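You operate a simulated robot arm through the tools that you are given. There is no shell and no other tool. Be economical: measure what you need, move in short steps, check, and stop when the job is done.

You are at the controls of a simulated robot arm. One attempt, no reset.

TASK
Free the blue roundel from clamp T32 and light it on T27.
Fine: first knob to Free and jaw right back; then it lies in the ring at T27, dial at Mid; leave other roundels and controls.

It is judged by the outcome, as a careful person would: the job done as asked, and still so three seconds after it is handed in. It fails if anything else is knocked over, pushed out of place, dropped, spilled or broken.

THE ROBOT
A 6-joint arm with a fingered hand, fixed in place. Base frame: the origin is at the foot of the arm, x ahead of it, y to its left, z up; the work surface is at about z = 0.892. Units: m, degrees, N and s.
With the tool pointing down near the work surface it reaches from about 0.5 to 0.94 m from the base axis. Its first joint turns from -166.0 to 166.0 degrees. Payload 5 kg.
The TCP is the grasp point between the finger pads, 0.043 m short of the fingertips. In the tool frame z runs along the fingers and y along their closing line. The gripper opens to 0.144 m. The gripper's body begins 0.05 m behind the TCP. The gripper is a hand of 5 fingers: y runs from the thumb to the fingers, the wrist lies at [-0.021, -0.133, -0.233] in the tool frame.
Orientation is that of the tool frame in the base frame, as [roll, pitch, yaw] about the fixed x, y, z axes, in that order (R = Rz(yaw) Ry(pitch) Rx(roll)). With the fingers straight down and the wrist toward the robot, the tool's x, y and z point along [0, 1, 0], [1, 0, 0] and [0, 0, -1] of the base frame.

THE INTERFACE
- The arm moves only by the tool move_arm. Its argument "increments" is a list of rows, each an object (a shift or turn left out is 0) with "dp": the shift along the tool's x, y, z in m, a list of three; "angular": the turn, a rotation vector about the tool's x, y, z in degrees, a list of three. In form: [{"dp": [x, y, z], "angular": [wx, wy, wz]}, ...]. A call has 1 to 20 rows; each row is the pose to reach, as a shift and turn from the pose commanded when the call began, along the tool's axes at that moment. Each row takes 0.2 s and may step no farther than 0.05 m and 8.6 degrees from the row before; otherwise, the whole call is refused. Where a pose cannot be reached the arm comes as near as it can. A force on the tool above 40 N (or 10 N above the force at the start of the call, whichever is more), or a blocked arm, ends the call early, and 0.2 s more pass. In this call time passes only in rows, and 0.2 s behind the last. The reply holds the time, the measured pose of the TCP, the force on the tool along the base axes, the opening and the grip force, in the units named above and with some noise, with the torque about the TCP (base axes, N m) and any sound that the robot's microphone picked up, and new pictures: "views" is both (left out), scene, wrist or none.
- Cameras (640 x 400 px; columns grow to the right, rows downward): "scene" is fixed at [0.4094, 0.6322, 1.6246]; the picture's right is [-0.98, 0.18, 0.00], its down [0.17, 0.97, -0.18] and it looks along [-0.03, -0.18, -0.98] (base axes); focal length 278 px, centre (320, 200). "wrist" rides on the gripper at [0.086, -0.109, -0.168] in the tool frame; the picture's right is [-0.80, 0.28, -0.53], its down [-0.54, -0.73, 0.42] and it looks along [-0.27, 0.63, 0.73] (tool axes); focal length 275 px, centre (320, 200). There is no depth. A picture from a camera that has moved, and an enlarged one, comes with that camera's place and axes in the base frame and with its lens. The place of the scene camera against the robot may be out by one fixed shift of up to 0.025 m in any direction.
- lift_body(by): slides the trunk up (or, below 0, down) by that many m; the arm rides with it, the base frame stays. It gives what a move gives, with no picture.
- move_fingers(index, middle, ring, little, thumb_bend, thumb_turn): sets how far each is bent, from 0 (flat) to 1 (curled in); at 0.3 the hand is open as for a grip, at 0.7 the pads meet at the TCP. One left out holds its place. A second passes; each finger stops where it meets its share of the squeeze, and holds until it gets a number again. It is the only way to open and close the hand. It gives what a move gives, with no picture; readings hold the bend of each and the force on index, middle, ring, little, thumb and palm. thumb_turn goes from beside the hand (0) to across from the fingers (1), as for a grip.
- zoom(camera, box): a new picture of the part [left, top, right, bottom] of that camera's present view, enlarged. The clock stands still meanwhile.
- close_job(): hands the job in; it is judged then, once.

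Go step by step. Nothing tells you positions but the pictures and the camera data: compare them with the known pose of the tool, close in by small moves and look again before you grip or let go. The budget is 120 turns and 200 pictures, counting those below and the enlarged ones. Unless the task says otherwise, let go and move clear before handing in, and close with one line.

The tools are called after ">>>" as name(argument=value, ...) on one line, values as JSON. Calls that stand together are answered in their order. move_arm: Moves the arm, as the interface text tells. Its arguments: {"type":"object","properties":{"increments":{"type":"array","items":{"type":"object","properties":{"dp":{"type":"array","items":{"type":"number"}},"angular":{"type":"array","items":{"type":"number"}}}}},"views":{"type":"string","enum":["both","scene","wrist","none"]}},"required":["increments"]} The other tools are called the same way: lift_body (by) slides the trunk up or down; move_fingers (index, middle, ring, little, thumb_bend, thumb_turn) moves the fingers one by one; zoom (camera, box) takes an enlarged picture of a part of a camera's view; close_job () hands the job in.

At the start:

```text
time: 0.0
eef_pos: [0.3309, 0.4811, 1.2579]
orientation: [-179.9, 0.0, 90.0]
contact_force: [-0.7, 0.1, 0.1]
wrist_torque: [0.01, 0.02, 0.01]
gripper_width: 0.1435
grip_force: 0.1
shape: jaw
bend: [0.3, 0.3, 0.3, 0.3, 0.3, 0.98]
finger forces: [0.0, 0.0, 0.0, 0.1, 0.0, 0.0]
trunk travel left (down, up): [-0.525, 0.065]
```

scene: 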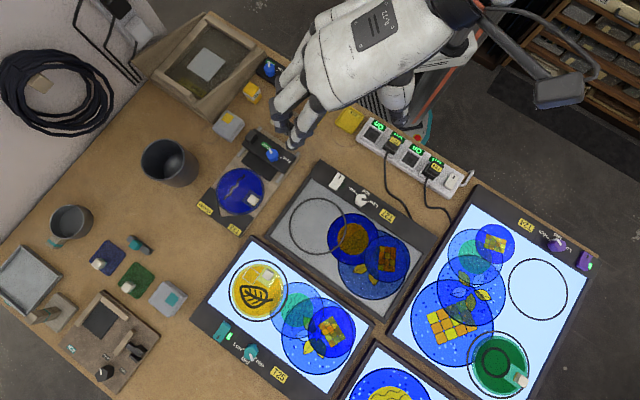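
wrist: 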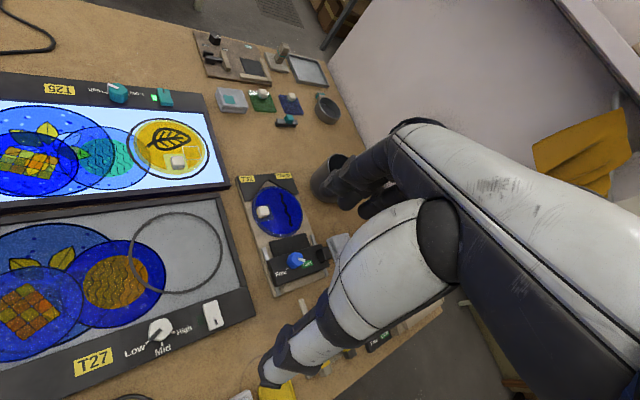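

I see the clamp T32 holding a blue roundel near the hand, and the unlit panel T27 with an empty ring, a white dial and a white rocker switch. I'll take closer pictures first.

>>> zoom(camera="scene", box=[180, 110, 320, 240])

>>> zoom(camera="scene", box=[270, 150, 440, 270])

>>> zoom(camera="wrist", box=[220, 160, 360, 300])

>>> zoom(camera="scene", box=[340, 90, 480, 210])

```text
3.08 times, centred on (250, 175) of scene
camera zoom: at [0.4094, 0.6322, 1.6246], right [-0.98, 0.18, 0.0], down [0.17, 0.97, -0.18], along [-0.03, -0.18, -0.98], focal length 855 px, centre (535, 277)
```

zoom: 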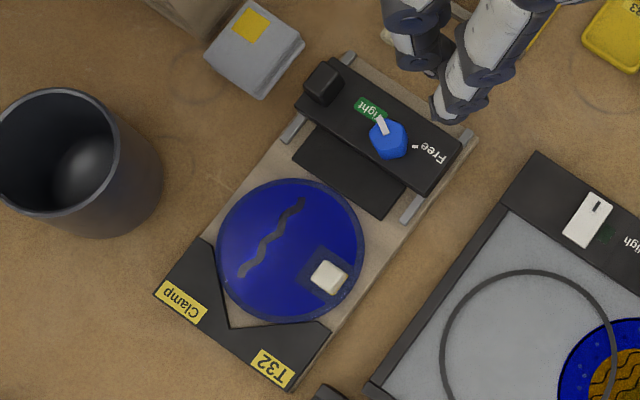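

```text
3.33 times, centred on (355, 210) of scene
camera zoom: at [0.4094, 0.6322, 1.6246], right [-0.98, 0.18, 0.0], down [0.17, 0.97, -0.18], along [-0.03, -0.18, -0.98], focal length 926 px, centre (203, 167)
```

zoom: 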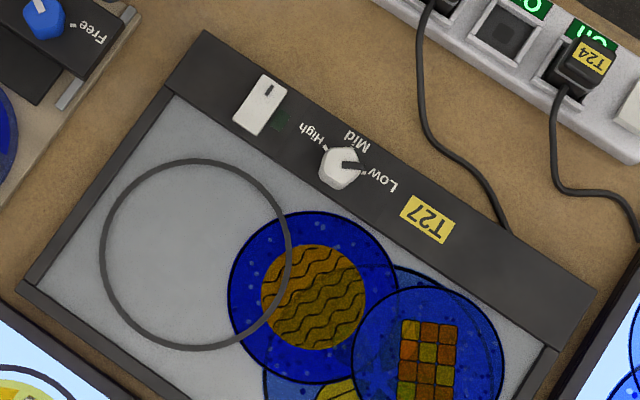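

```text
2.86 times, centred on (290, 230) of wrist
camera zoom: at [0.2223, 0.5665, 1.4269], right [0.28, -0.8, 0.53], down [-0.73, -0.54, -0.42], along [0.63, -0.27, -0.73], focal length 786 px, centre (406, 114)
```

zoom: 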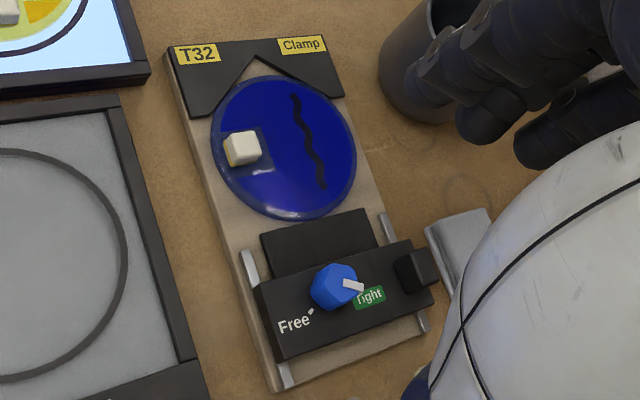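

```text
3.33 times, centred on (410, 150) of scene
camera zoom: at [0.4094, 0.6322, 1.6246], right [-0.98, 0.18, 0.0], down [0.17, 0.97, -0.18], along [-0.03, -0.18, -0.98], focal length 926 px, centre (20, 367)
```

zoom: 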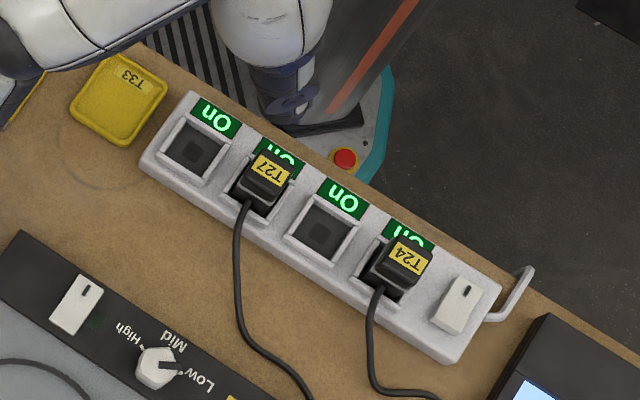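

Positions so far: clamp knob about (0.47, 0.39), pointing at Tight; T27's dial is at Low and its rocker looks off. I'll move closer above the clamp for a second view to triangulate.

>>> move_arm(increments=[{"dp": [-0.02, 0.02, 0.03]}, {"dp": [-0.04, 0.04, 0.06]}, {"dp": [-0.06, 0.06, 0.09]}, {"dp": [-0.08, 0.07, 0.12]}, {"dp": [-0.09, 0.07, 0.138]}], views="both")

```text
time: 1.2
eef_pos: [0.401, 0.3887, 1.1221]
orientation: [179.9, -0.1, 90.2]
contact_force: [0.5, 0.1, 0.9]
wrist_torque: [0.0, -0.01, 0.03]
gripper_width: 0.1436
grip_force: 0.0
shape: jaw
bend: [0.3, 0.3, 0.3, 0.3, 0.3, 0.98]
finger forces: [0.1, 0.1, 0.0, 0.0, 0.0, 0.0]
trunk travel left (down, up): [-0.525, 0.065]
camera wrist: at [0.2922, 0.4753, 1.2911], right [0.29, -0.8, 0.53], down [-0.73, -0.54, -0.42], along [0.63, -0.27, -0.73], focal length 275 px, centre (320, 200)
```

scene: 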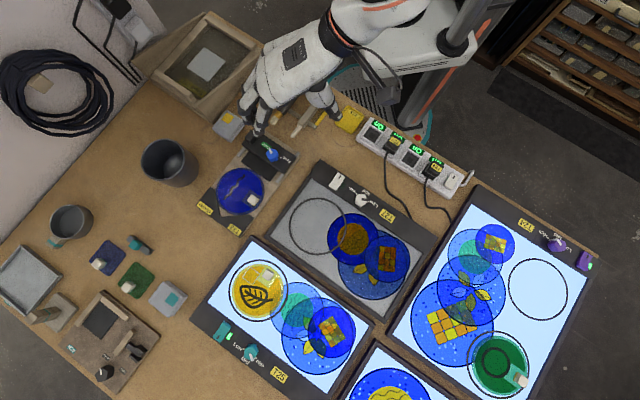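
wrist: 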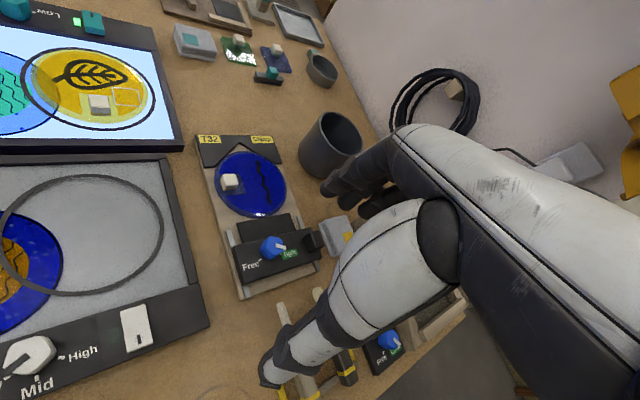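

The clamp and the neighbouring panel are clear of the hand. I'll zoom in to measure.

>>> zoom(camera="wrist", box=[190, 120, 350, 310])

>>> zoom(camera="scene", box=[190, 60, 370, 240])

```text
2.11 times, centred on (270, 215) of wrist
camera zoom: at [0.2922, 0.4753, 1.2911], right [0.29, -0.8, 0.53], down [-0.73, -0.54, -0.42], along [0.63, -0.27, -0.73], focal length 580 px, centre (425, 168)
```

zoom: 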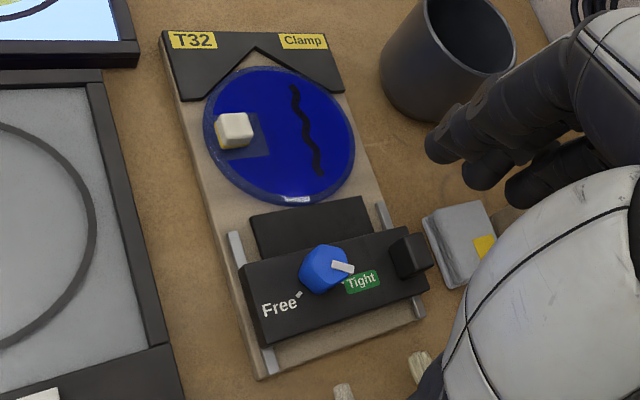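

```text
2.22 times, centred on (280, 150) of scene
camera zoom: at [0.4094, 0.6322, 1.6246], right [-0.98, 0.18, 0.0], down [0.17, 0.97, -0.18], along [-0.03, -0.18, -0.98], focal length 618 px, centre (409, 311)
```

zoom: 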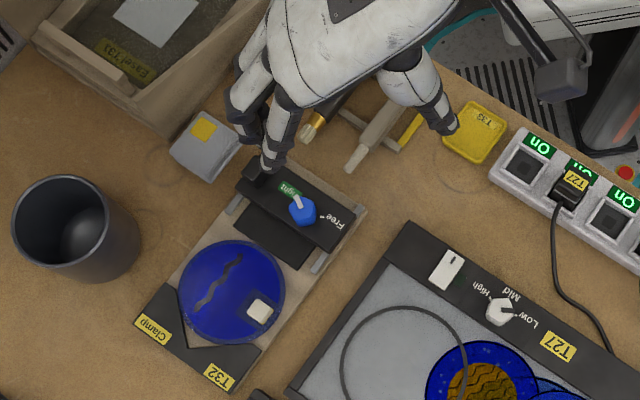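

Triangulating from two wrist views puts the clamp knob at about (0.482, 0.381), top z ≈ 0.92, and the scene camera is out by about (-0.01, +0.022). Next I'll curl ring and little away to see how the fingers lie for a fine pinch.

>>> move_fingers(ring=1.0, little=1.0)

>>> zoom(camera="scene", box=[220, 40, 370, 180])

>>> zoom(camera="wrist", box=[220, 110, 480, 400])

```text
time: 2.2
eef_pos: [0.4017, 0.3889, 1.1221]
orientation: [-179.9, 0.0, 90.0]
contact_force: [-0.2, 0.5, -0.8]
wrist_torque: [0.0, -0.04, 0.02]
gripper_width: 0.1493
grip_force: 0.0
shape: fingers
bend: [0.3, 0.3, 1.0, 1.0, 0.3, 0.98]
finger forces: [0.0, 0.0, 0.0, 0.0, 0.1, 0.0]
trunk travel left (down, up): [-0.525, 0.065]
```

```text
2.86 times, centred on (295, 110) of scene
camera zoom: at [0.4094, 0.6322, 1.6246], right [-0.98, 0.18, 0.0], down [0.17, 0.97, -0.18], along [-0.03, -0.18, -0.98], focal length 794 px, centre (391, 457)
```

zoom: 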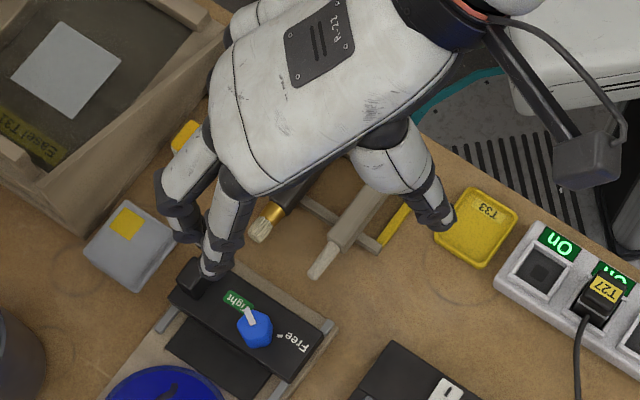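

```text
1.38 times, centred on (350, 255) of wrist
camera zoom: at [0.2923, 0.4755, 1.2909], right [0.28, -0.8, 0.53], down [-0.73, -0.54, -0.42], along [0.63, -0.27, -0.73], focal length 380 px, centre (279, 124)
```

zoom: 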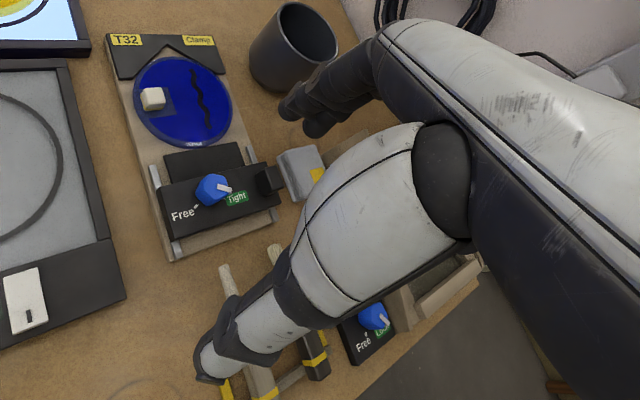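

Index and middle stay out opposite the thumb, which is what I want for a pinch. I'll hover over the clamp knob with the hand turned counter-clockwise, so that I can then turn clockwise towards Free.

>>> move_arm(increments=[{"dp": [0, 0.01, 0.0], "angular": [0, 0, -8]}, {"dp": [0, 0.02, 0.0], "angular": [0, 0, -16]}, {"dp": [0, 0.03, 0.0], "angular": [0, 0, -24]}, {"dp": [-0.004, 0.04, 0.0], "angular": [0, 0, -32]}, {"dp": [-0.008, 0.05, 0.0], "angular": [0, 0, -40]}, {"dp": [-0.008, 0.06, 0.01], "angular": [0, 0, -48]}, {"dp": [-0.008, 0.07, 0.02], "angular": [0, 0, -56]}, {"dp": [-0.008, 0.08, 0.03], "angular": [0, 0, -64]}, {"dp": [-0.008, 0.08, 0.04], "angular": [0, 0, -72]}, {"dp": [-0.008, 0.08, 0.05], "angular": [0, 0, -80]}, {"dp": [-0.008, 0.08, 0.055], "angular": [0, 0, -88]}], views="both")

```text
time: 4.6
eef_pos: [0.4802, 0.3826, 1.0655]
orientation: [179.9, -0.2, 178.1]
contact_force: [0.3, 0.5, 1.2]
wrist_torque: [-0.01, 0.05, -0.02]
gripper_width: 0.1492
grip_force: 0.1
shape: fingers
bend: [0.3, 0.3, 1.0, 1.0, 0.3, 0.98]
finger forces: [0.0, 0.1, 0.0, 0.1, 0.0, 0.1]
trunk travel left (down, up): [-0.525, 0.065]
camera wrist: at [0.3908, 0.2774, 1.2337], right [0.81, 0.26, 0.53], down [0.52, -0.74, -0.42], along [0.29, 0.62, -0.73], focal length 275 px, centre (320, 200)
```

scene: 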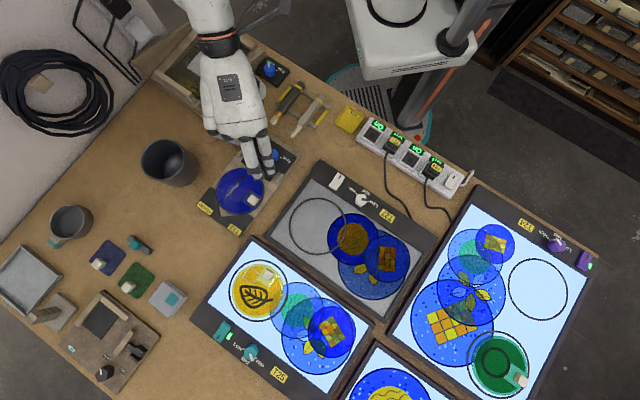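
wrist: 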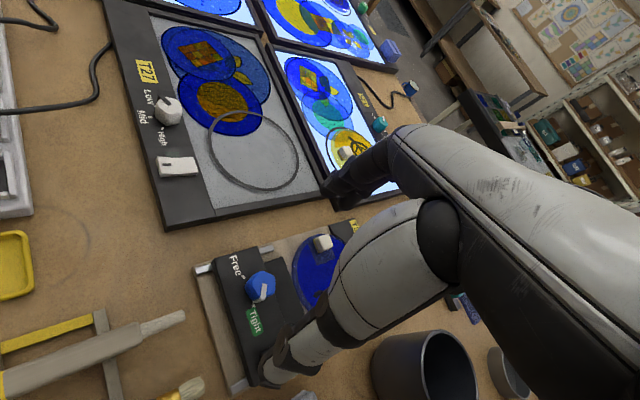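

The hand is over the clamp. I'll zoom to refine the knob's position and height.

>>> zoom(camera="wrist", box=[190, 220, 370, 400])

>>> zoom(camera="scene", box=[190, 110, 320, 240])

```text
2.22 times, centred on (280, 310) of wrist
camera zoom: at [0.3908, 0.2774, 1.2337], right [0.81, 0.26, 0.53], down [0.52, -0.74, -0.42], along [0.29, 0.62, -0.73], focal length 612 px, centre (409, -44)
```

zoom: 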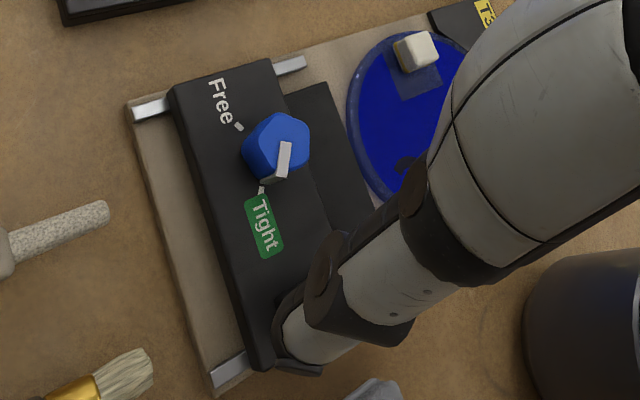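

```text
3.08 times, centred on (255, 175) of scene
camera zoom: at [0.4094, 0.6322, 1.6246], right [-0.98, 0.18, 0.0], down [0.17, 0.97, -0.18], along [-0.03, -0.18, -0.98], focal length 855 px, centre (520, 277)
```

zoom: 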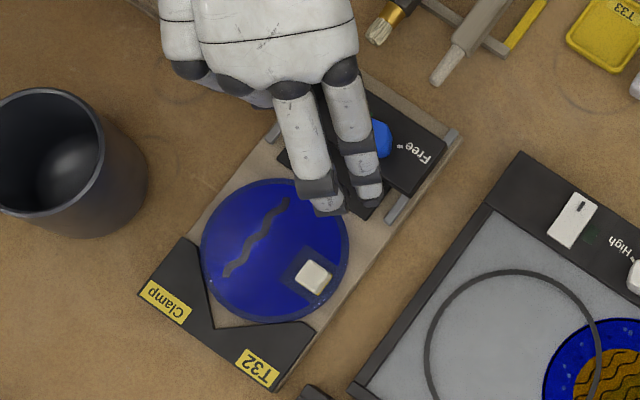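

Knob top centre is about (0.482, 0.384, 0.925) and the jaw block top z ≈ 0.905. Before descending I'll check in free air how index, middle and thumb meet at a narrow opening.

>>> move_fingers(index=0.6, middle=0.6, thumb_bend=0.6)

>>> zoom(camera="wrist", box=[220, 120, 460, 400])

>>> zoom(camera="scene", box=[190, 90, 320, 220])

```text
time: 5.6
eef_pos: [0.4808, 0.3833, 1.0665]
orientation: [180.0, -0.1, 178.0]
contact_force: [0.7, -0.6, -0.1]
wrist_torque: [0.02, 0.01, 0.0]
gripper_width: 0.0435
grip_force: 0.1
shape: fingers
bend: [0.6, 0.6, 1.0, 1.0, 0.6, 0.98]
finger forces: [0.0, 0.0, 0.0, 0.1, 0.0, 0.1]
trunk travel left (down, up): [-0.525, 0.065]
```

```text
1.43 times, centred on (340, 260) of wrist
camera zoom: at [0.3905, 0.2774, 1.2338], right [0.81, 0.26, 0.53], down [0.52, -0.74, -0.42], along [0.29, 0.62, -0.73], focal length 393 px, centre (291, 114)
```

zoom: 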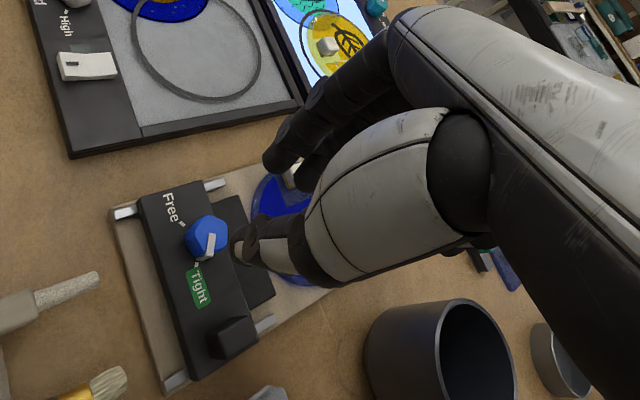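

```text
3.08 times, centred on (255, 155) of scene
camera zoom: at [0.4094, 0.6322, 1.6246], right [-0.98, 0.18, 0.0], down [0.17, 0.97, -0.18], along [-0.03, -0.18, -0.98], focal length 855 px, centre (520, 338)
```

zoom: 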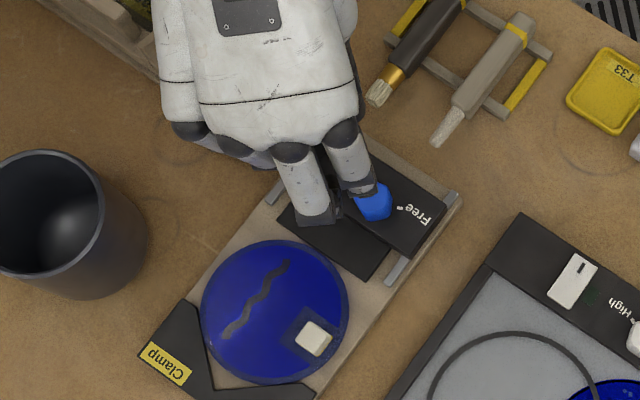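

The pinch closes symmetrically and the knob is inside its range. I'll open slightly and descend partway, then look again.

>>> move_fingers(index=0.52, middle=0.52, thumb_bend=0.52)

>>> move_arm(increments=[{"dp": [0, 0, 0.03]}, {"dp": [0, 0, 0.06]}, {"dp": [0, 0, 0.09]}], views="both")

>>> zoom(camera="wrist", box=[200, 130, 400, 330])

>>> zoom(camera="scene", box=[220, 110, 320, 200])

```text
time: 6.6
eef_pos: [0.4806, 0.3821, 1.0651]
orientation: [180.0, -0.1, 178.0]
contact_force: [0.0, -0.1, 0.8]
wrist_torque: [0.03, -0.01, 0.0]
gripper_width: 0.0709
grip_force: 0.1
shape: fingers
bend: [0.52, 0.52, 1.0, 1.0, 0.52, 0.98]
finger forces: [0.1, 0.0, 0.0, 0.0, 0.1, 0.0]
trunk travel left (down, up): [-0.525, 0.065]
```

```text
time: 7.4
eef_pos: [0.4799, 0.3825, 0.9736]
orientation: [-179.9, 0.0, 178.0]
contact_force: [1.1, -0.3, 0.6]
wrist_torque: [0.02, -0.02, -0.04]
gripper_width: 0.0703
grip_force: 0.0
shape: fingers
bend: [0.52, 0.52, 1.0, 1.0, 0.52, 0.98]
finger forces: [0.0, 0.1, 0.0, 0.0, 0.1, 0.0]
trunk travel left (down, up): [-0.525, 0.065]
camera wrist: at [0.3901, 0.2776, 1.1424], right [0.81, 0.26, 0.53], down [0.52, -0.74, -0.42], along [0.29, 0.62, -0.73], focal length 275 px, centre (320, 200)
```

scene: 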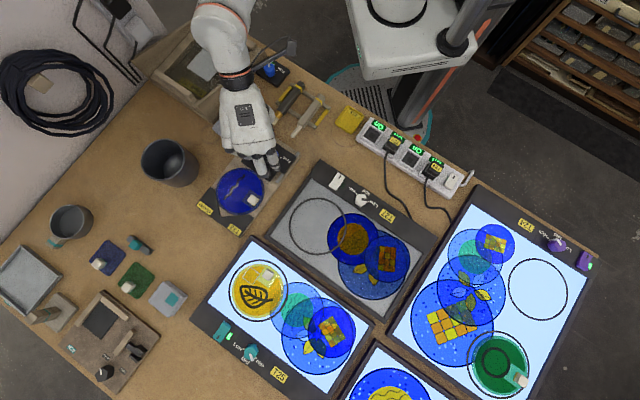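
wrist: 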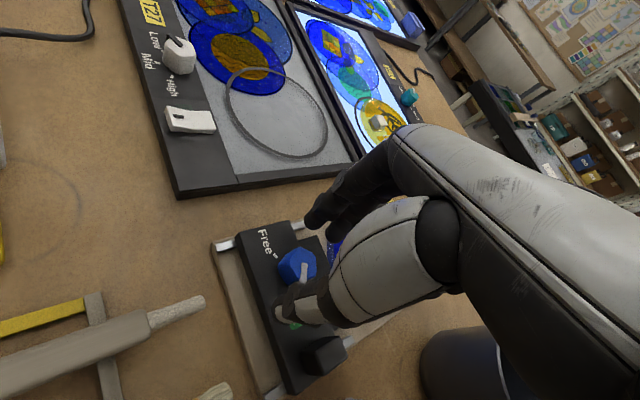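

```text
2.00 times, centred on (300, 230) of wrist
camera zoom: at [0.3901, 0.2776, 1.1424], right [0.81, 0.26, 0.53], down [0.52, -0.74, -0.42], along [0.29, 0.62, -0.73], focal length 551 px, centre (360, 140)
```

zoom: 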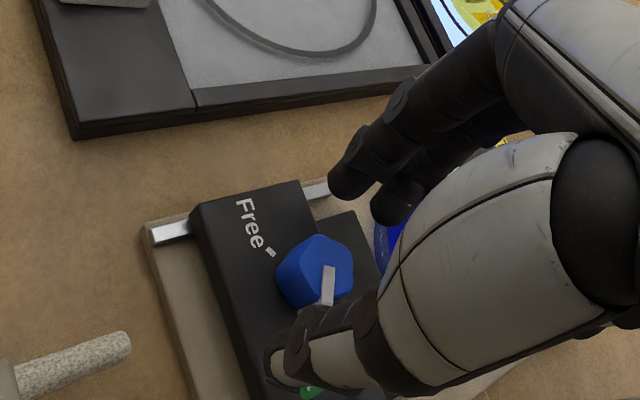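

```text
4.44 times, centred on (270, 155) of scene
camera zoom: at [0.4094, 0.6322, 1.6246], right [-0.98, 0.18, 0.0], down [0.17, 0.97, -0.18], along [-0.03, -0.18, -0.98], focal length 1235 px, centre (542, 400)
```

zoom: 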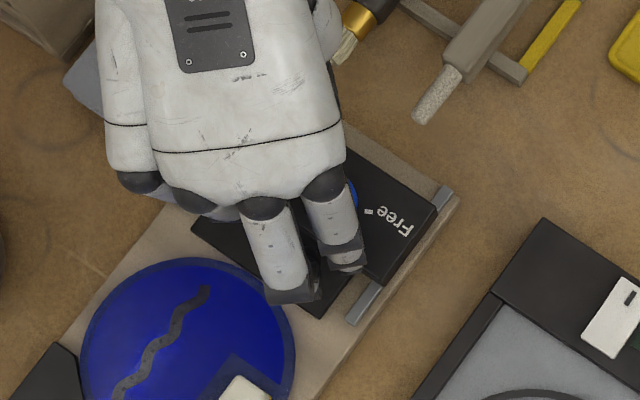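

The knob lies between index and thumb, slightly towards the fingers. I'll shift 5 mm towards it and descend to put the tips alongside the knob.

>>> move_arm(increments=[{"dp": [0, 0.005, 0.008]}, {"dp": [0, 0.005, 0.016]}], views="none")

>>> zoom(camera="wrist", box=[200, 130, 400, 330])

```text
time: 8.0
eef_pos: [0.4813, 0.3865, 0.9578]
orientation: [-180.0, 0.0, 178.0]
contact_force: [0.0, -0.7, 0.4]
wrist_torque: [0.03, 0.03, 0.01]
gripper_width: 0.0709
grip_force: 0.1
shape: fingers
bend: [0.52, 0.52, 1.0, 1.0, 0.52, 0.98]
finger forces: [0.0, 0.1, 0.0, 0.1, 0.0, 0.0]
trunk travel left (down, up): [-0.525, 0.065]
```

```text
2.00 times, centred on (300, 230) of wrist
camera zoom: at [0.3908, 0.2829, 1.1268], right [0.81, 0.26, 0.53], down [0.52, -0.74, -0.42], along [0.29, 0.62, -0.73], focal length 551 px, centre (360, 140)
```

zoom: 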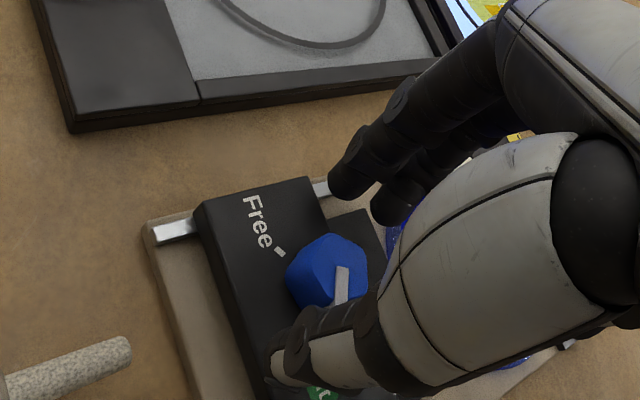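

The tips are level with the knob. I'll go 4 mm lower and close gently.

>>> move_arm(increments=[{"dp": [0, 0, 0.004]}], views="none")

>>> move_fingers(index=0.7, middle=0.7, thumb_bend=0.7)

>>> zoom(camera="wrist", box=[200, 130, 400, 330])

```text
time: 8.4
eef_pos: [0.48, 0.3867, 0.9547]
orientation: [-180.0, -0.2, 178.0]
contact_force: [0.0, -0.1, 0.1]
wrist_torque: [-0.02, -0.02, 0.0]
gripper_width: 0.0708
grip_force: 0.1
shape: fingers
bend: [0.52, 0.52, 1.0, 1.0, 0.52, 0.98]
finger forces: [0.0, 0.0, 0.1, 0.0, 0.0, 0.0]
trunk travel left (down, up): [-0.525, 0.065]
```

```text
time: 9.4
eef_pos: [0.4808, 0.3869, 0.9549]
orientation: [180.0, -0.2, 178.0]
contact_force: [1.1, -2.6, -2.4]
wrist_torque: [-0.11, -0.03, 0.03]
gripper_width: 0.0291
grip_force: 7.2
shape: fingers
bend: [0.65, 0.69, 1.0, 1.0, 0.64, 0.97]
finger forces: [4.4, 1.5, 0.0, 0.1, 9.3, 0.0]
trunk travel left (down, up): [-0.525, 0.065]
```

```text
2.00 times, centred on (300, 230) of wrist
camera zoom: at [0.3911, 0.2816, 1.1228], right [0.81, 0.26, 0.53], down [0.52, -0.74, -0.42], along [0.29, 0.62, -0.73], focal length 551 px, centre (360, 140)
```

zoom: 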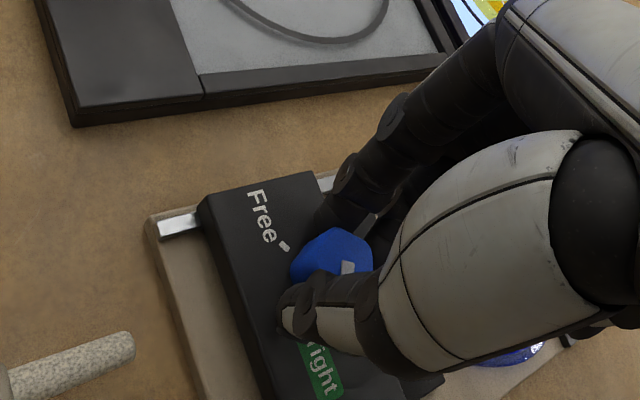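

The knob is gripped. I'll turn clockwise seen from above (tool +z) by 40° and check.

>>> move_arm(increments=[{"angular": [0, 0, 8]}, {"angular": [0, 0, 16]}, {"angular": [0, 0, 24]}, {"angular": [0, 0, 32]}, {"angular": [0, 0, 40]}], views="none")

>>> zoom(camera="wrist", box=[200, 130, 400, 330])

>>> zoom(camera="scene", box=[220, 110, 320, 200])

```text
time: 10.6
eef_pos: [0.481, 0.3864, 0.9543]
orientation: [-179.9, 0.0, 137.9]
contact_force: [3.4, -5.4, -3.0]
wrist_torque: [-0.18, -0.11, 0.03]
gripper_width: 0.028
grip_force: 8.2
shape: fingers
bend: [0.66, 0.69, 1.0, 1.0, 0.64, 0.98]
finger forces: [4.0, 5.2, 0.0, 0.0, 7.0, 0.1]
trunk travel left (down, up): [-0.525, 0.065]
```

```text
2.00 times, centred on (300, 230) of wrist
camera zoom: at [0.3442, 0.3641, 1.1234], right [0.78, -0.32, 0.53], down [-0.08, -0.9, -0.42], along [0.62, 0.29, -0.73], focal length 551 px, centre (360, 140)
```

zoom: 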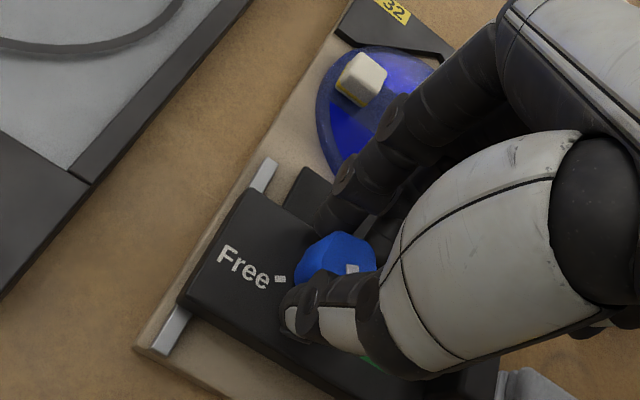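

```text
4.44 times, centred on (270, 155) of scene
camera zoom: at [0.4094, 0.6322, 1.6246], right [-0.98, 0.18, 0.0], down [0.17, 0.97, -0.18], along [-0.03, -0.18, -0.98], focal length 1235 px, centre (542, 400)
```

zoom: 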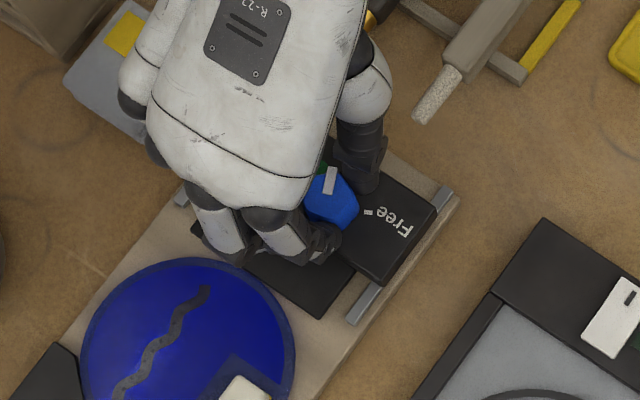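

The knob turns with the hand. I'll continue another 56°.

>>> move_arm(increments=[{"angular": [0, 0, 8]}, {"angular": [0, 0, 16]}, {"angular": [0, 0, 24]}, {"angular": [0, 0, 32]}, {"angular": [0, 0, 40]}, {"angular": [0, 0, 48]}, {"angular": [0, 0, 56]}], views="none")

>>> zoom(camera="wrist", box=[200, 130, 400, 330])

>>> zoom(camera="scene", box=[220, 110, 320, 200])

```text
time: 12.2
eef_pos: [0.4809, 0.3865, 0.955]
orientation: [-179.9, 0.0, 81.8]
contact_force: [1.5, 0.4, -4.1]
wrist_torque: [-0.02, -0.07, 0.02]
gripper_width: 0.0144
grip_force: 4.2
shape: fingers
bend: [0.7, 0.67, 1.0, 1.0, 0.67, 0.97]
finger forces: [0.3, 4.7, 0.0, 0.0, 4.2, 0.1]
out of reach, approached as far as the arm can: row 2
trunk travel left (down, up): [-0.525, 0.065]
```

```text
2.00 times, centred on (300, 230) of wrist
camera zoom: at [0.3858, 0.488, 1.1236], right [0.17, -0.83, 0.53], down [-0.8, -0.43, -0.42], along [0.58, -0.35, -0.73], focal length 551 px, centre (360, 140)
```

zoom: 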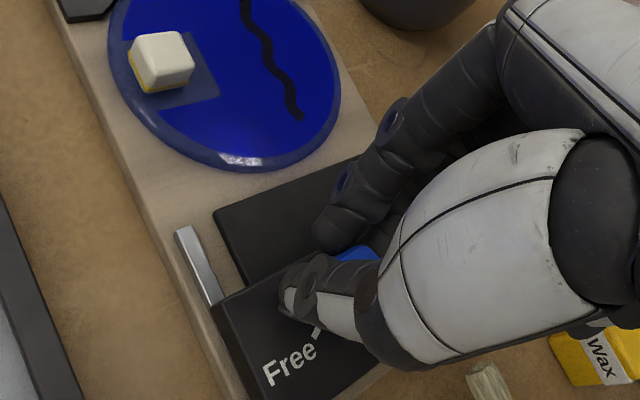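

```text
4.44 times, centred on (270, 155) of scene
camera zoom: at [0.4094, 0.6322, 1.6246], right [-0.98, 0.18, 0.0], down [0.17, 0.97, -0.18], along [-0.03, -0.18, -0.98], focal length 1235 px, centre (542, 400)
```

zoom: 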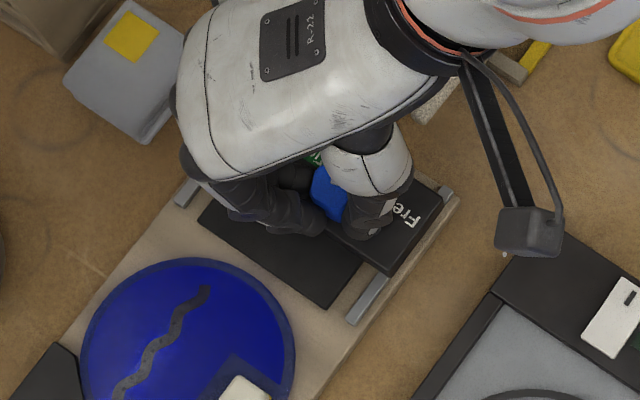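

The index slipped off near the end. I'll open, rise, and see where the pointer got to.

>>> move_fingers(index=0.52, middle=0.52, thumb_bend=0.52)

>>> move_arm(increments=[{"dp": [0, 0, -0.03]}, {"dp": [0, 0, -0.06]}], views="none")

>>> zoom(camera="wrist", box=[200, 130, 400, 330])

>>> zoom(camera="scene", box=[220, 110, 320, 200])

```text
time: 13.2
eef_pos: [0.4807, 0.3867, 0.9553]
orientation: [-179.9, 0.0, 82.0]
contact_force: [-0.8, 0.0, -1.3]
wrist_torque: [-0.01, 0.03, 0.0]
gripper_width: 0.0708
grip_force: 0.1
shape: fingers
bend: [0.52, 0.52, 1.0, 1.0, 0.52, 0.97]
finger forces: [0.1, 0.0, 0.1, 0.0, 0.0, 0.0]
trunk travel left (down, up): [-0.525, 0.065]
```

```text
time: 13.8
eef_pos: [0.4824, 0.3871, 1.015]
orientation: [-180.0, 0.0, 81.9]
contact_force: [-0.5, 0.5, -0.3]
wrist_torque: [0.03, -0.02, -0.01]
gripper_width: 0.0706
grip_force: 0.0
shape: fingers
bend: [0.52, 0.52, 1.0, 1.0, 0.52, 0.97]
finger forces: [0.0, 0.1, 0.0, 0.1, 0.0, 0.0]
trunk travel left (down, up): [-0.525, 0.065]
```

```text
2.00 times, centred on (300, 230) of wrist
camera zoom: at [0.3858, 0.4873, 1.1834], right [0.17, -0.83, 0.53], down [-0.79, -0.44, -0.42], along [0.58, -0.35, -0.73], focal length 551 px, centre (360, 140)
```

zoom: 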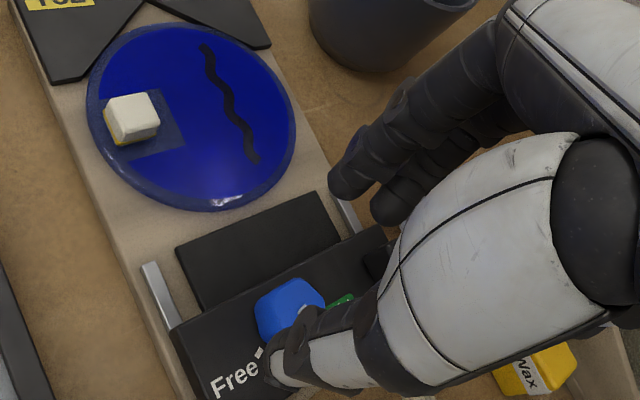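

```text
4.44 times, centred on (270, 155) of scene
camera zoom: at [0.4094, 0.6322, 1.6246], right [-0.98, 0.18, 0.0], down [0.17, 0.97, -0.18], along [-0.03, -0.18, -0.98], focal length 1235 px, centre (542, 400)
```

zoom: 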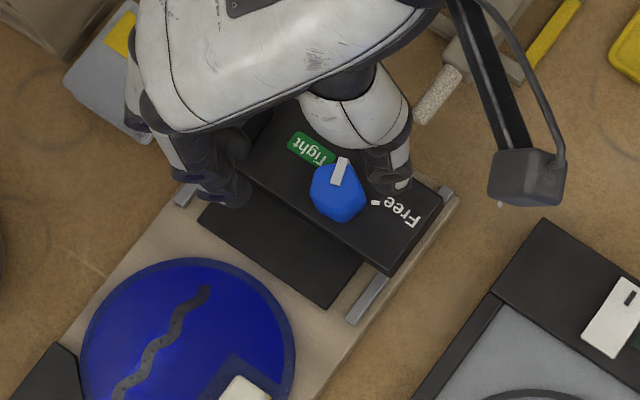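

The knob moved about 45° and about 85° remain. I'll re-grip with index and thumb only: curl the middle finger, swing the hand back counter-clockwise, and centre the knob on the index–thumb line.

>>> move_fingers(middle=1.0)

>>> move_arm(increments=[{"angular": [0, 0, -8.4]}, {"angular": [0, 0, -16.8]}, {"angular": [0, 0, -25.2]}, {"angular": [0, 0, -33.6]}, {"angular": [0, 0, -42]}, {"angular": [0, 0, -50.4]}, {"angular": [0, 0, -58.8]}, {"angular": [0, 0, -67.2]}, {"angular": [0, 0, -75.6]}, {"angular": [0, 0, -84]}, {"angular": [0, 0, -92.4]}, {"angular": [0, 0, -100.8]}, {"angular": [0, 0, -109.2]}, {"dp": [-0.001, 0.0025, 0], "angular": [0, 0, -117.6]}], views="none")

>>> zoom(camera="wrist", box=[200, 130, 400, 330])

>>> zoom(camera="scene", box=[220, 110, 320, 200])

```text
time: 14.8
eef_pos: [0.4817, 0.3872, 1.0139]
orientation: [-180.0, 0.1, 82.0]
contact_force: [-0.6, -0.7, 0.2]
wrist_torque: [0.05, 0.02, -0.02]
gripper_width: 0.0711
grip_force: 0.0
shape: fingers
bend: [0.52, 1.0, 1.0, 1.0, 0.52, 0.97]
finger forces: [0.1, 0.0, 0.0, 0.1, 0.1, 0.0]
trunk travel left (down, up): [-0.525, 0.065]
```

```text
time: 17.8
eef_pos: [0.4841, 0.3859, 1.0153]
orientation: [179.8, 0.0, -160.2]
contact_force: [1.0, -0.2, -0.4]
wrist_torque: [-0.04, 0.0, 0.0]
gripper_width: 0.071
grip_force: 0.0
shape: fingers
bend: [0.52, 1.0, 1.0, 1.0, 0.52, 0.97]
finger forces: [0.0, 0.0, 0.0, 0.1, 0.1, 0.0]
trunk travel left (down, up): [-0.525, 0.065]
```

```text
2.00 times, centred on (300, 230) of wrist
camera zoom: at [0.4389, 0.2545, 1.1836], right [0.65, 0.54, 0.53], down [0.76, -0.5, -0.42], along [0.04, 0.68, -0.73], focal length 551 px, centre (360, 140)
```

zoom: 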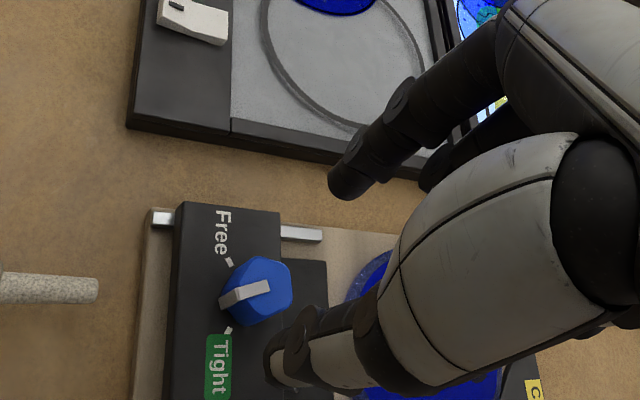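

```text
4.44 times, centred on (270, 155) of scene
camera zoom: at [0.4094, 0.6322, 1.6246], right [-0.98, 0.18, 0.0], down [0.17, 0.97, -0.18], along [-0.03, -0.18, -0.98], focal length 1235 px, centre (542, 400)
```

zoom: 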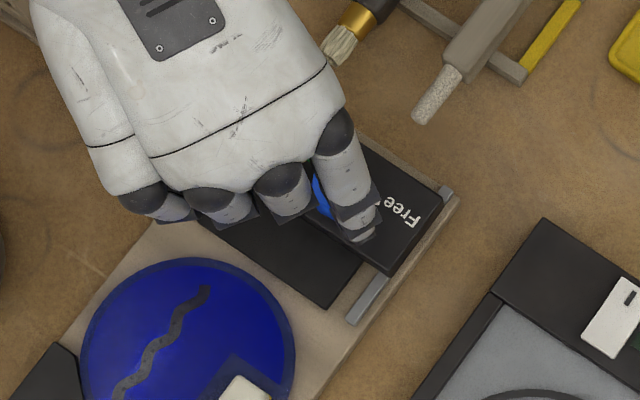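

The pointer is now midway between Tight and Free. I'll shift 5 mm in tool x to line up, descend, and pinch with index and thumb.

>>> move_arm(increments=[{"dp": [0.005, 0, 0.02]}, {"dp": [0.005, 0, 0.04]}, {"dp": [0.005, 0, 0.06]}], views="none")

>>> zoom(camera="wrist", box=[200, 130, 400, 330])

>>> move_fingers(index=0.7, thumb_bend=0.7)

>>> zoom(camera="wrist", box=[200, 130, 400, 330])

```text
time: 18.6
eef_pos: [0.4774, 0.3849, 0.9557]
orientation: [180.0, 0.0, -160.4]
contact_force: [-0.1, 0.5, 0.0]
wrist_torque: [0.01, -0.01, -0.03]
gripper_width: 0.0709
grip_force: 0.0
shape: fingers
bend: [0.52, 1.0, 1.0, 1.0, 0.52, 0.97]
finger forces: [0.1, 0.1, 0.0, 0.0, 0.1, 0.0]
trunk travel left (down, up): [-0.525, 0.065]
```

```text
2.00 times, centred on (300, 230) of wrist
camera zoom: at [0.4333, 0.2533, 1.1243], right [0.66, 0.53, 0.53], down [0.75, -0.5, -0.42], along [0.04, 0.68, -0.73], focal length 551 px, centre (360, 140)
```

zoom: 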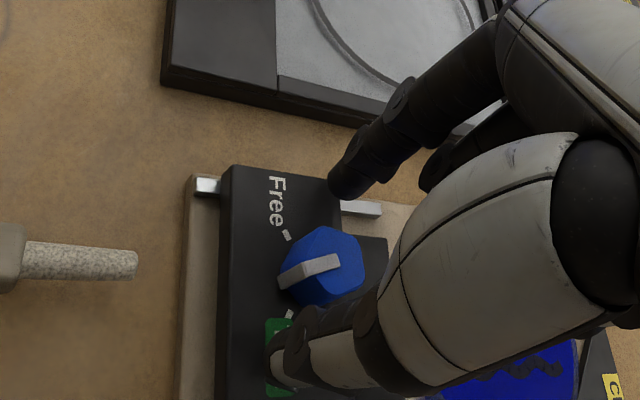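

```text
time: 19.6
eef_pos: [0.4784, 0.3852, 0.9551]
orientation: [-179.9, 0.0, -160.4]
contact_force: [1.9, -3.8, -1.9]
wrist_torque: [-0.15, -0.13, 0.04]
gripper_width: 0.0304
grip_force: 7.4
shape: fingers
bend: [0.65, 1.0, 1.0, 1.0, 0.64, 0.97]
finger forces: [5.3, 0.1, 0.1, 0.0, 9.5, 0.0]
trunk travel left (down, up): [-0.525, 0.065]
```

```text
2.00 times, centred on (300, 230) of wrist
camera zoom: at [0.4336, 0.2529, 1.1243], right [0.66, 0.53, 0.53], down [0.75, -0.5, -0.42], along [0.04, 0.68, -0.73], focal length 551 px, centre (360, 140)
```

zoom: 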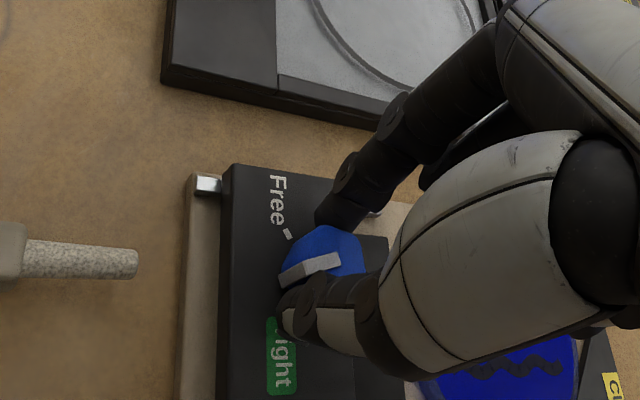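

Good pinch on the knob. I'll turn 64° clockwise.

>>> move_arm(increments=[{"dp": [0, 0, 0], "angular": [0, 0, 8]}, {"dp": [0, -0.001, 0], "angular": [0, 0, 16]}, {"dp": [0, -0.001, 0], "angular": [0, 0, 24]}, {"dp": [0, -0.001, 0], "angular": [0, 0, 32]}, {"dp": [0.001, -0.002, 0], "angular": [0, 0, 40]}, {"dp": [0.001, -0.002, 0], "angular": [0, 0, 48]}, {"dp": [0.001, -0.002, 0], "angular": [0, 0, 56]}, {"dp": [0.001, -0.002, 0], "angular": [0, 0, 64]}], views="none")

>>> zoom(camera="wrist", box=[200, 130, 400, 330])

>>> zoom(camera="scene", box=[220, 110, 320, 200])

```text
time: 21.4
eef_pos: [0.4785, 0.3822, 0.9545]
orientation: [180.0, 0.1, 135.6]
contact_force: [2.1, -3.4, 2.3]
wrist_torque: [-0.1, -0.08, 0.05]
gripper_width: 0.0287
grip_force: 6.7
shape: fingers
bend: [0.65, 1.0, 1.0, 1.0, 0.64, 0.98]
finger forces: [6.3, 0.1, 0.0, 0.0, 7.4, 0.0]
trunk travel left (down, up): [-0.525, 0.065]
```

```text
2.00 times, centred on (300, 230) of wrist
camera zoom: at [0.3405, 0.3645, 1.1233], right [0.77, -0.35, 0.54], down [-0.12, -0.9, -0.42], along [0.63, 0.26, -0.73], focal length 551 px, centre (360, 140)
```

zoom: 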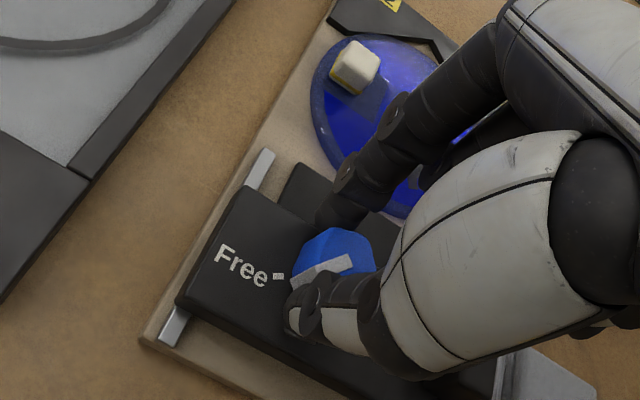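

```text
4.44 times, centred on (270, 155) of scene
camera zoom: at [0.4094, 0.6322, 1.6246], right [-0.98, 0.18, 0.0], down [0.17, 0.97, -0.18], along [-0.03, -0.18, -0.98], focal length 1235 px, centre (542, 400)
```

zoom: 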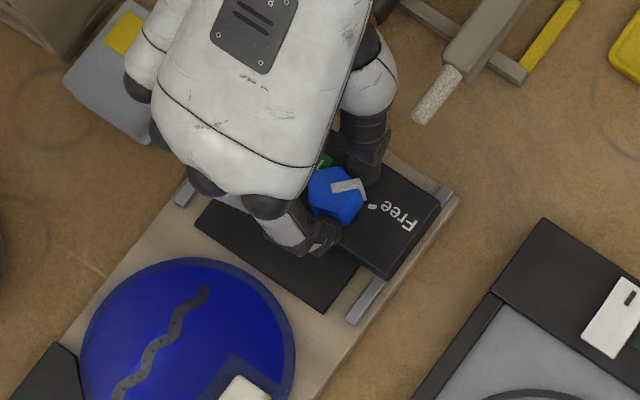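

Almost at Free; the pointer is roughly 15–20° short. I'll turn a bit more.

>>> move_arm(increments=[{"angular": [0, 0, 8]}, {"angular": [0, 0, 16]}, {"angular": [0, 0, 20]}], views="none")

>>> move_fingers(index=0.52, thumb_bend=0.52)

>>> move_arm(increments=[{"dp": [0, 0, -0.03]}, {"dp": [0, 0, -0.06]}, {"dp": [0, -0.04, -0.09]}], views="none")

>>> zoom(camera="wrist", box=[200, 130, 400, 330])

>>> zoom(camera="scene", box=[220, 110, 320, 200])

```text
time: 22.2
eef_pos: [0.4755, 0.3832, 0.9526]
orientation: [-179.7, 0.2, 116.1]
contact_force: [-6.5, 6.8, -6.0]
wrist_torque: [0.33, 0.18, -0.14]
gripper_width: 0.0169
grip_force: 5.3
shape: fingers
bend: [0.69, 1.0, 1.0, 1.0, 0.66, 0.95]
finger forces: [1.8, 0.0, 0.1, 0.0, 8.7, 0.0]
out of reach, approached as far as the arm can: row 1, 2
trunk travel left (down, up): [-0.525, 0.065]
```

```text
time: 23.2
eef_pos: [0.4776, 0.3833, 0.9552]
orientation: [180.0, -0.1, 115.6]
contact_force: [0.5, -0.1, 0.9]
wrist_torque: [-0.01, -0.03, -0.04]
gripper_width: 0.0706
grip_force: 0.0
shape: fingers
bend: [0.52, 1.0, 1.0, 1.0, 0.52, 0.97]
finger forces: [0.0, 0.0, 0.0, 0.1, 0.0, 0.0]
trunk travel left (down, up): [-0.525, 0.065]
```

```text
time: 24.0
eef_pos: [0.4424, 0.3648, 1.0447]
orientation: [180.0, 0.0, 115.7]
contact_force: [0.1, 0.9, -0.8]
wrist_torque: [-0.01, 0.04, -0.01]
gripper_width: 0.071
grip_force: 0.0
shape: fingers
bend: [0.52, 1.0, 1.0, 1.0, 0.52, 0.97]
finger forces: [0.1, 0.1, 0.1, 0.1, 0.1, 0.0]
trunk travel left (down, up): [-0.525, 0.065]
```

```text
2.00 times, centred on (300, 230) of wrist
camera zoom: at [0.3073, 0.3954, 1.2142], right [0.6, -0.6, 0.53], down [-0.42, -0.8, -0.42], along [0.68, 0.03, -0.73], focal length 551 px, centre (360, 140)
```

zoom: 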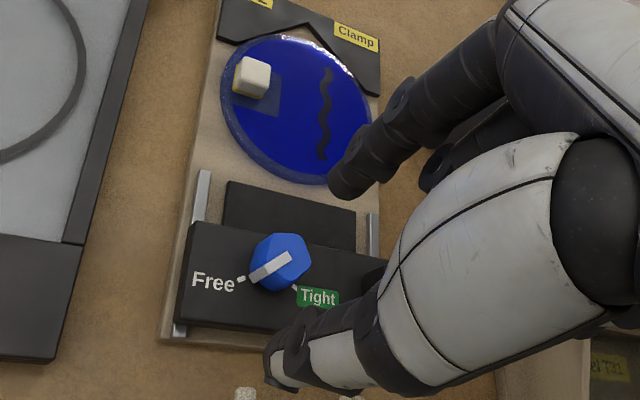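

```text
4.44 times, centred on (270, 155) of scene
camera zoom: at [0.4094, 0.6322, 1.6246], right [-0.98, 0.18, 0.0], down [0.17, 0.97, -0.18], along [-0.03, -0.18, -0.98], focal length 1235 px, centre (542, 400)
```

zoom: 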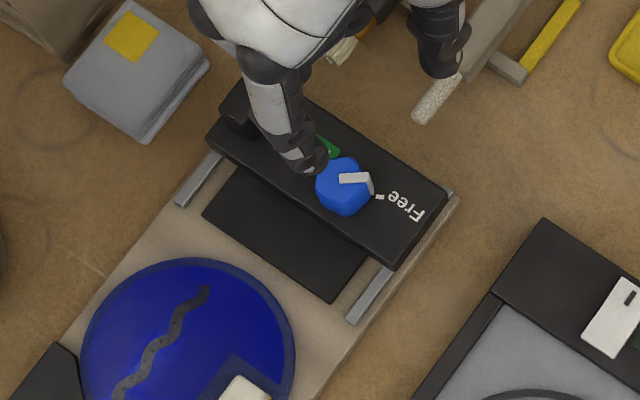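

The pointer now appears lined up with the Free tick and the jaw has already loosened back a little. I'll check it enlarged.

>>> zoom(camera="wrist", box=[240, 220, 340, 310])

>>> zoom(camera="scene", box=[250, 120, 300, 170])

```text
4.44 times, centred on (290, 265) of wrist
camera zoom: at [0.3073, 0.3954, 1.2142], right [0.6, -0.6, 0.53], down [-0.42, -0.8, -0.42], along [0.68, 0.03, -0.73], focal length 1224 px, centre (453, -89)
```

zoom: 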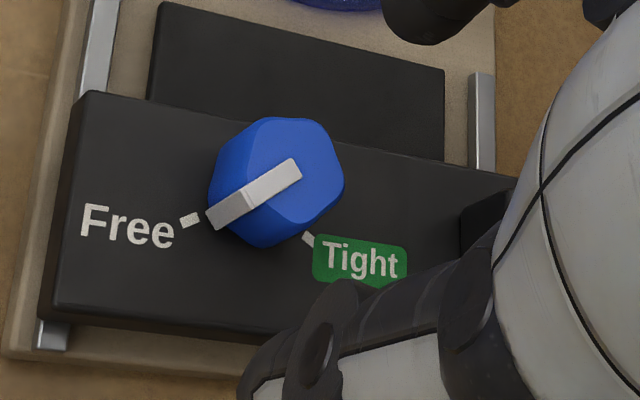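

```text
8.00 times, centred on (275, 145) of scene
camera zoom: at [0.4094, 0.6322, 1.6246], right [-0.98, 0.18, 0.0], down [0.17, 0.97, -0.18], along [-0.03, -0.18, -0.98], focal length 2223 px, centre (680, 640)
```

zoom: 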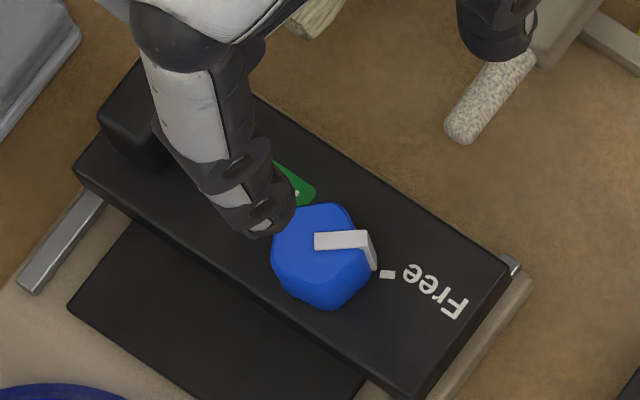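

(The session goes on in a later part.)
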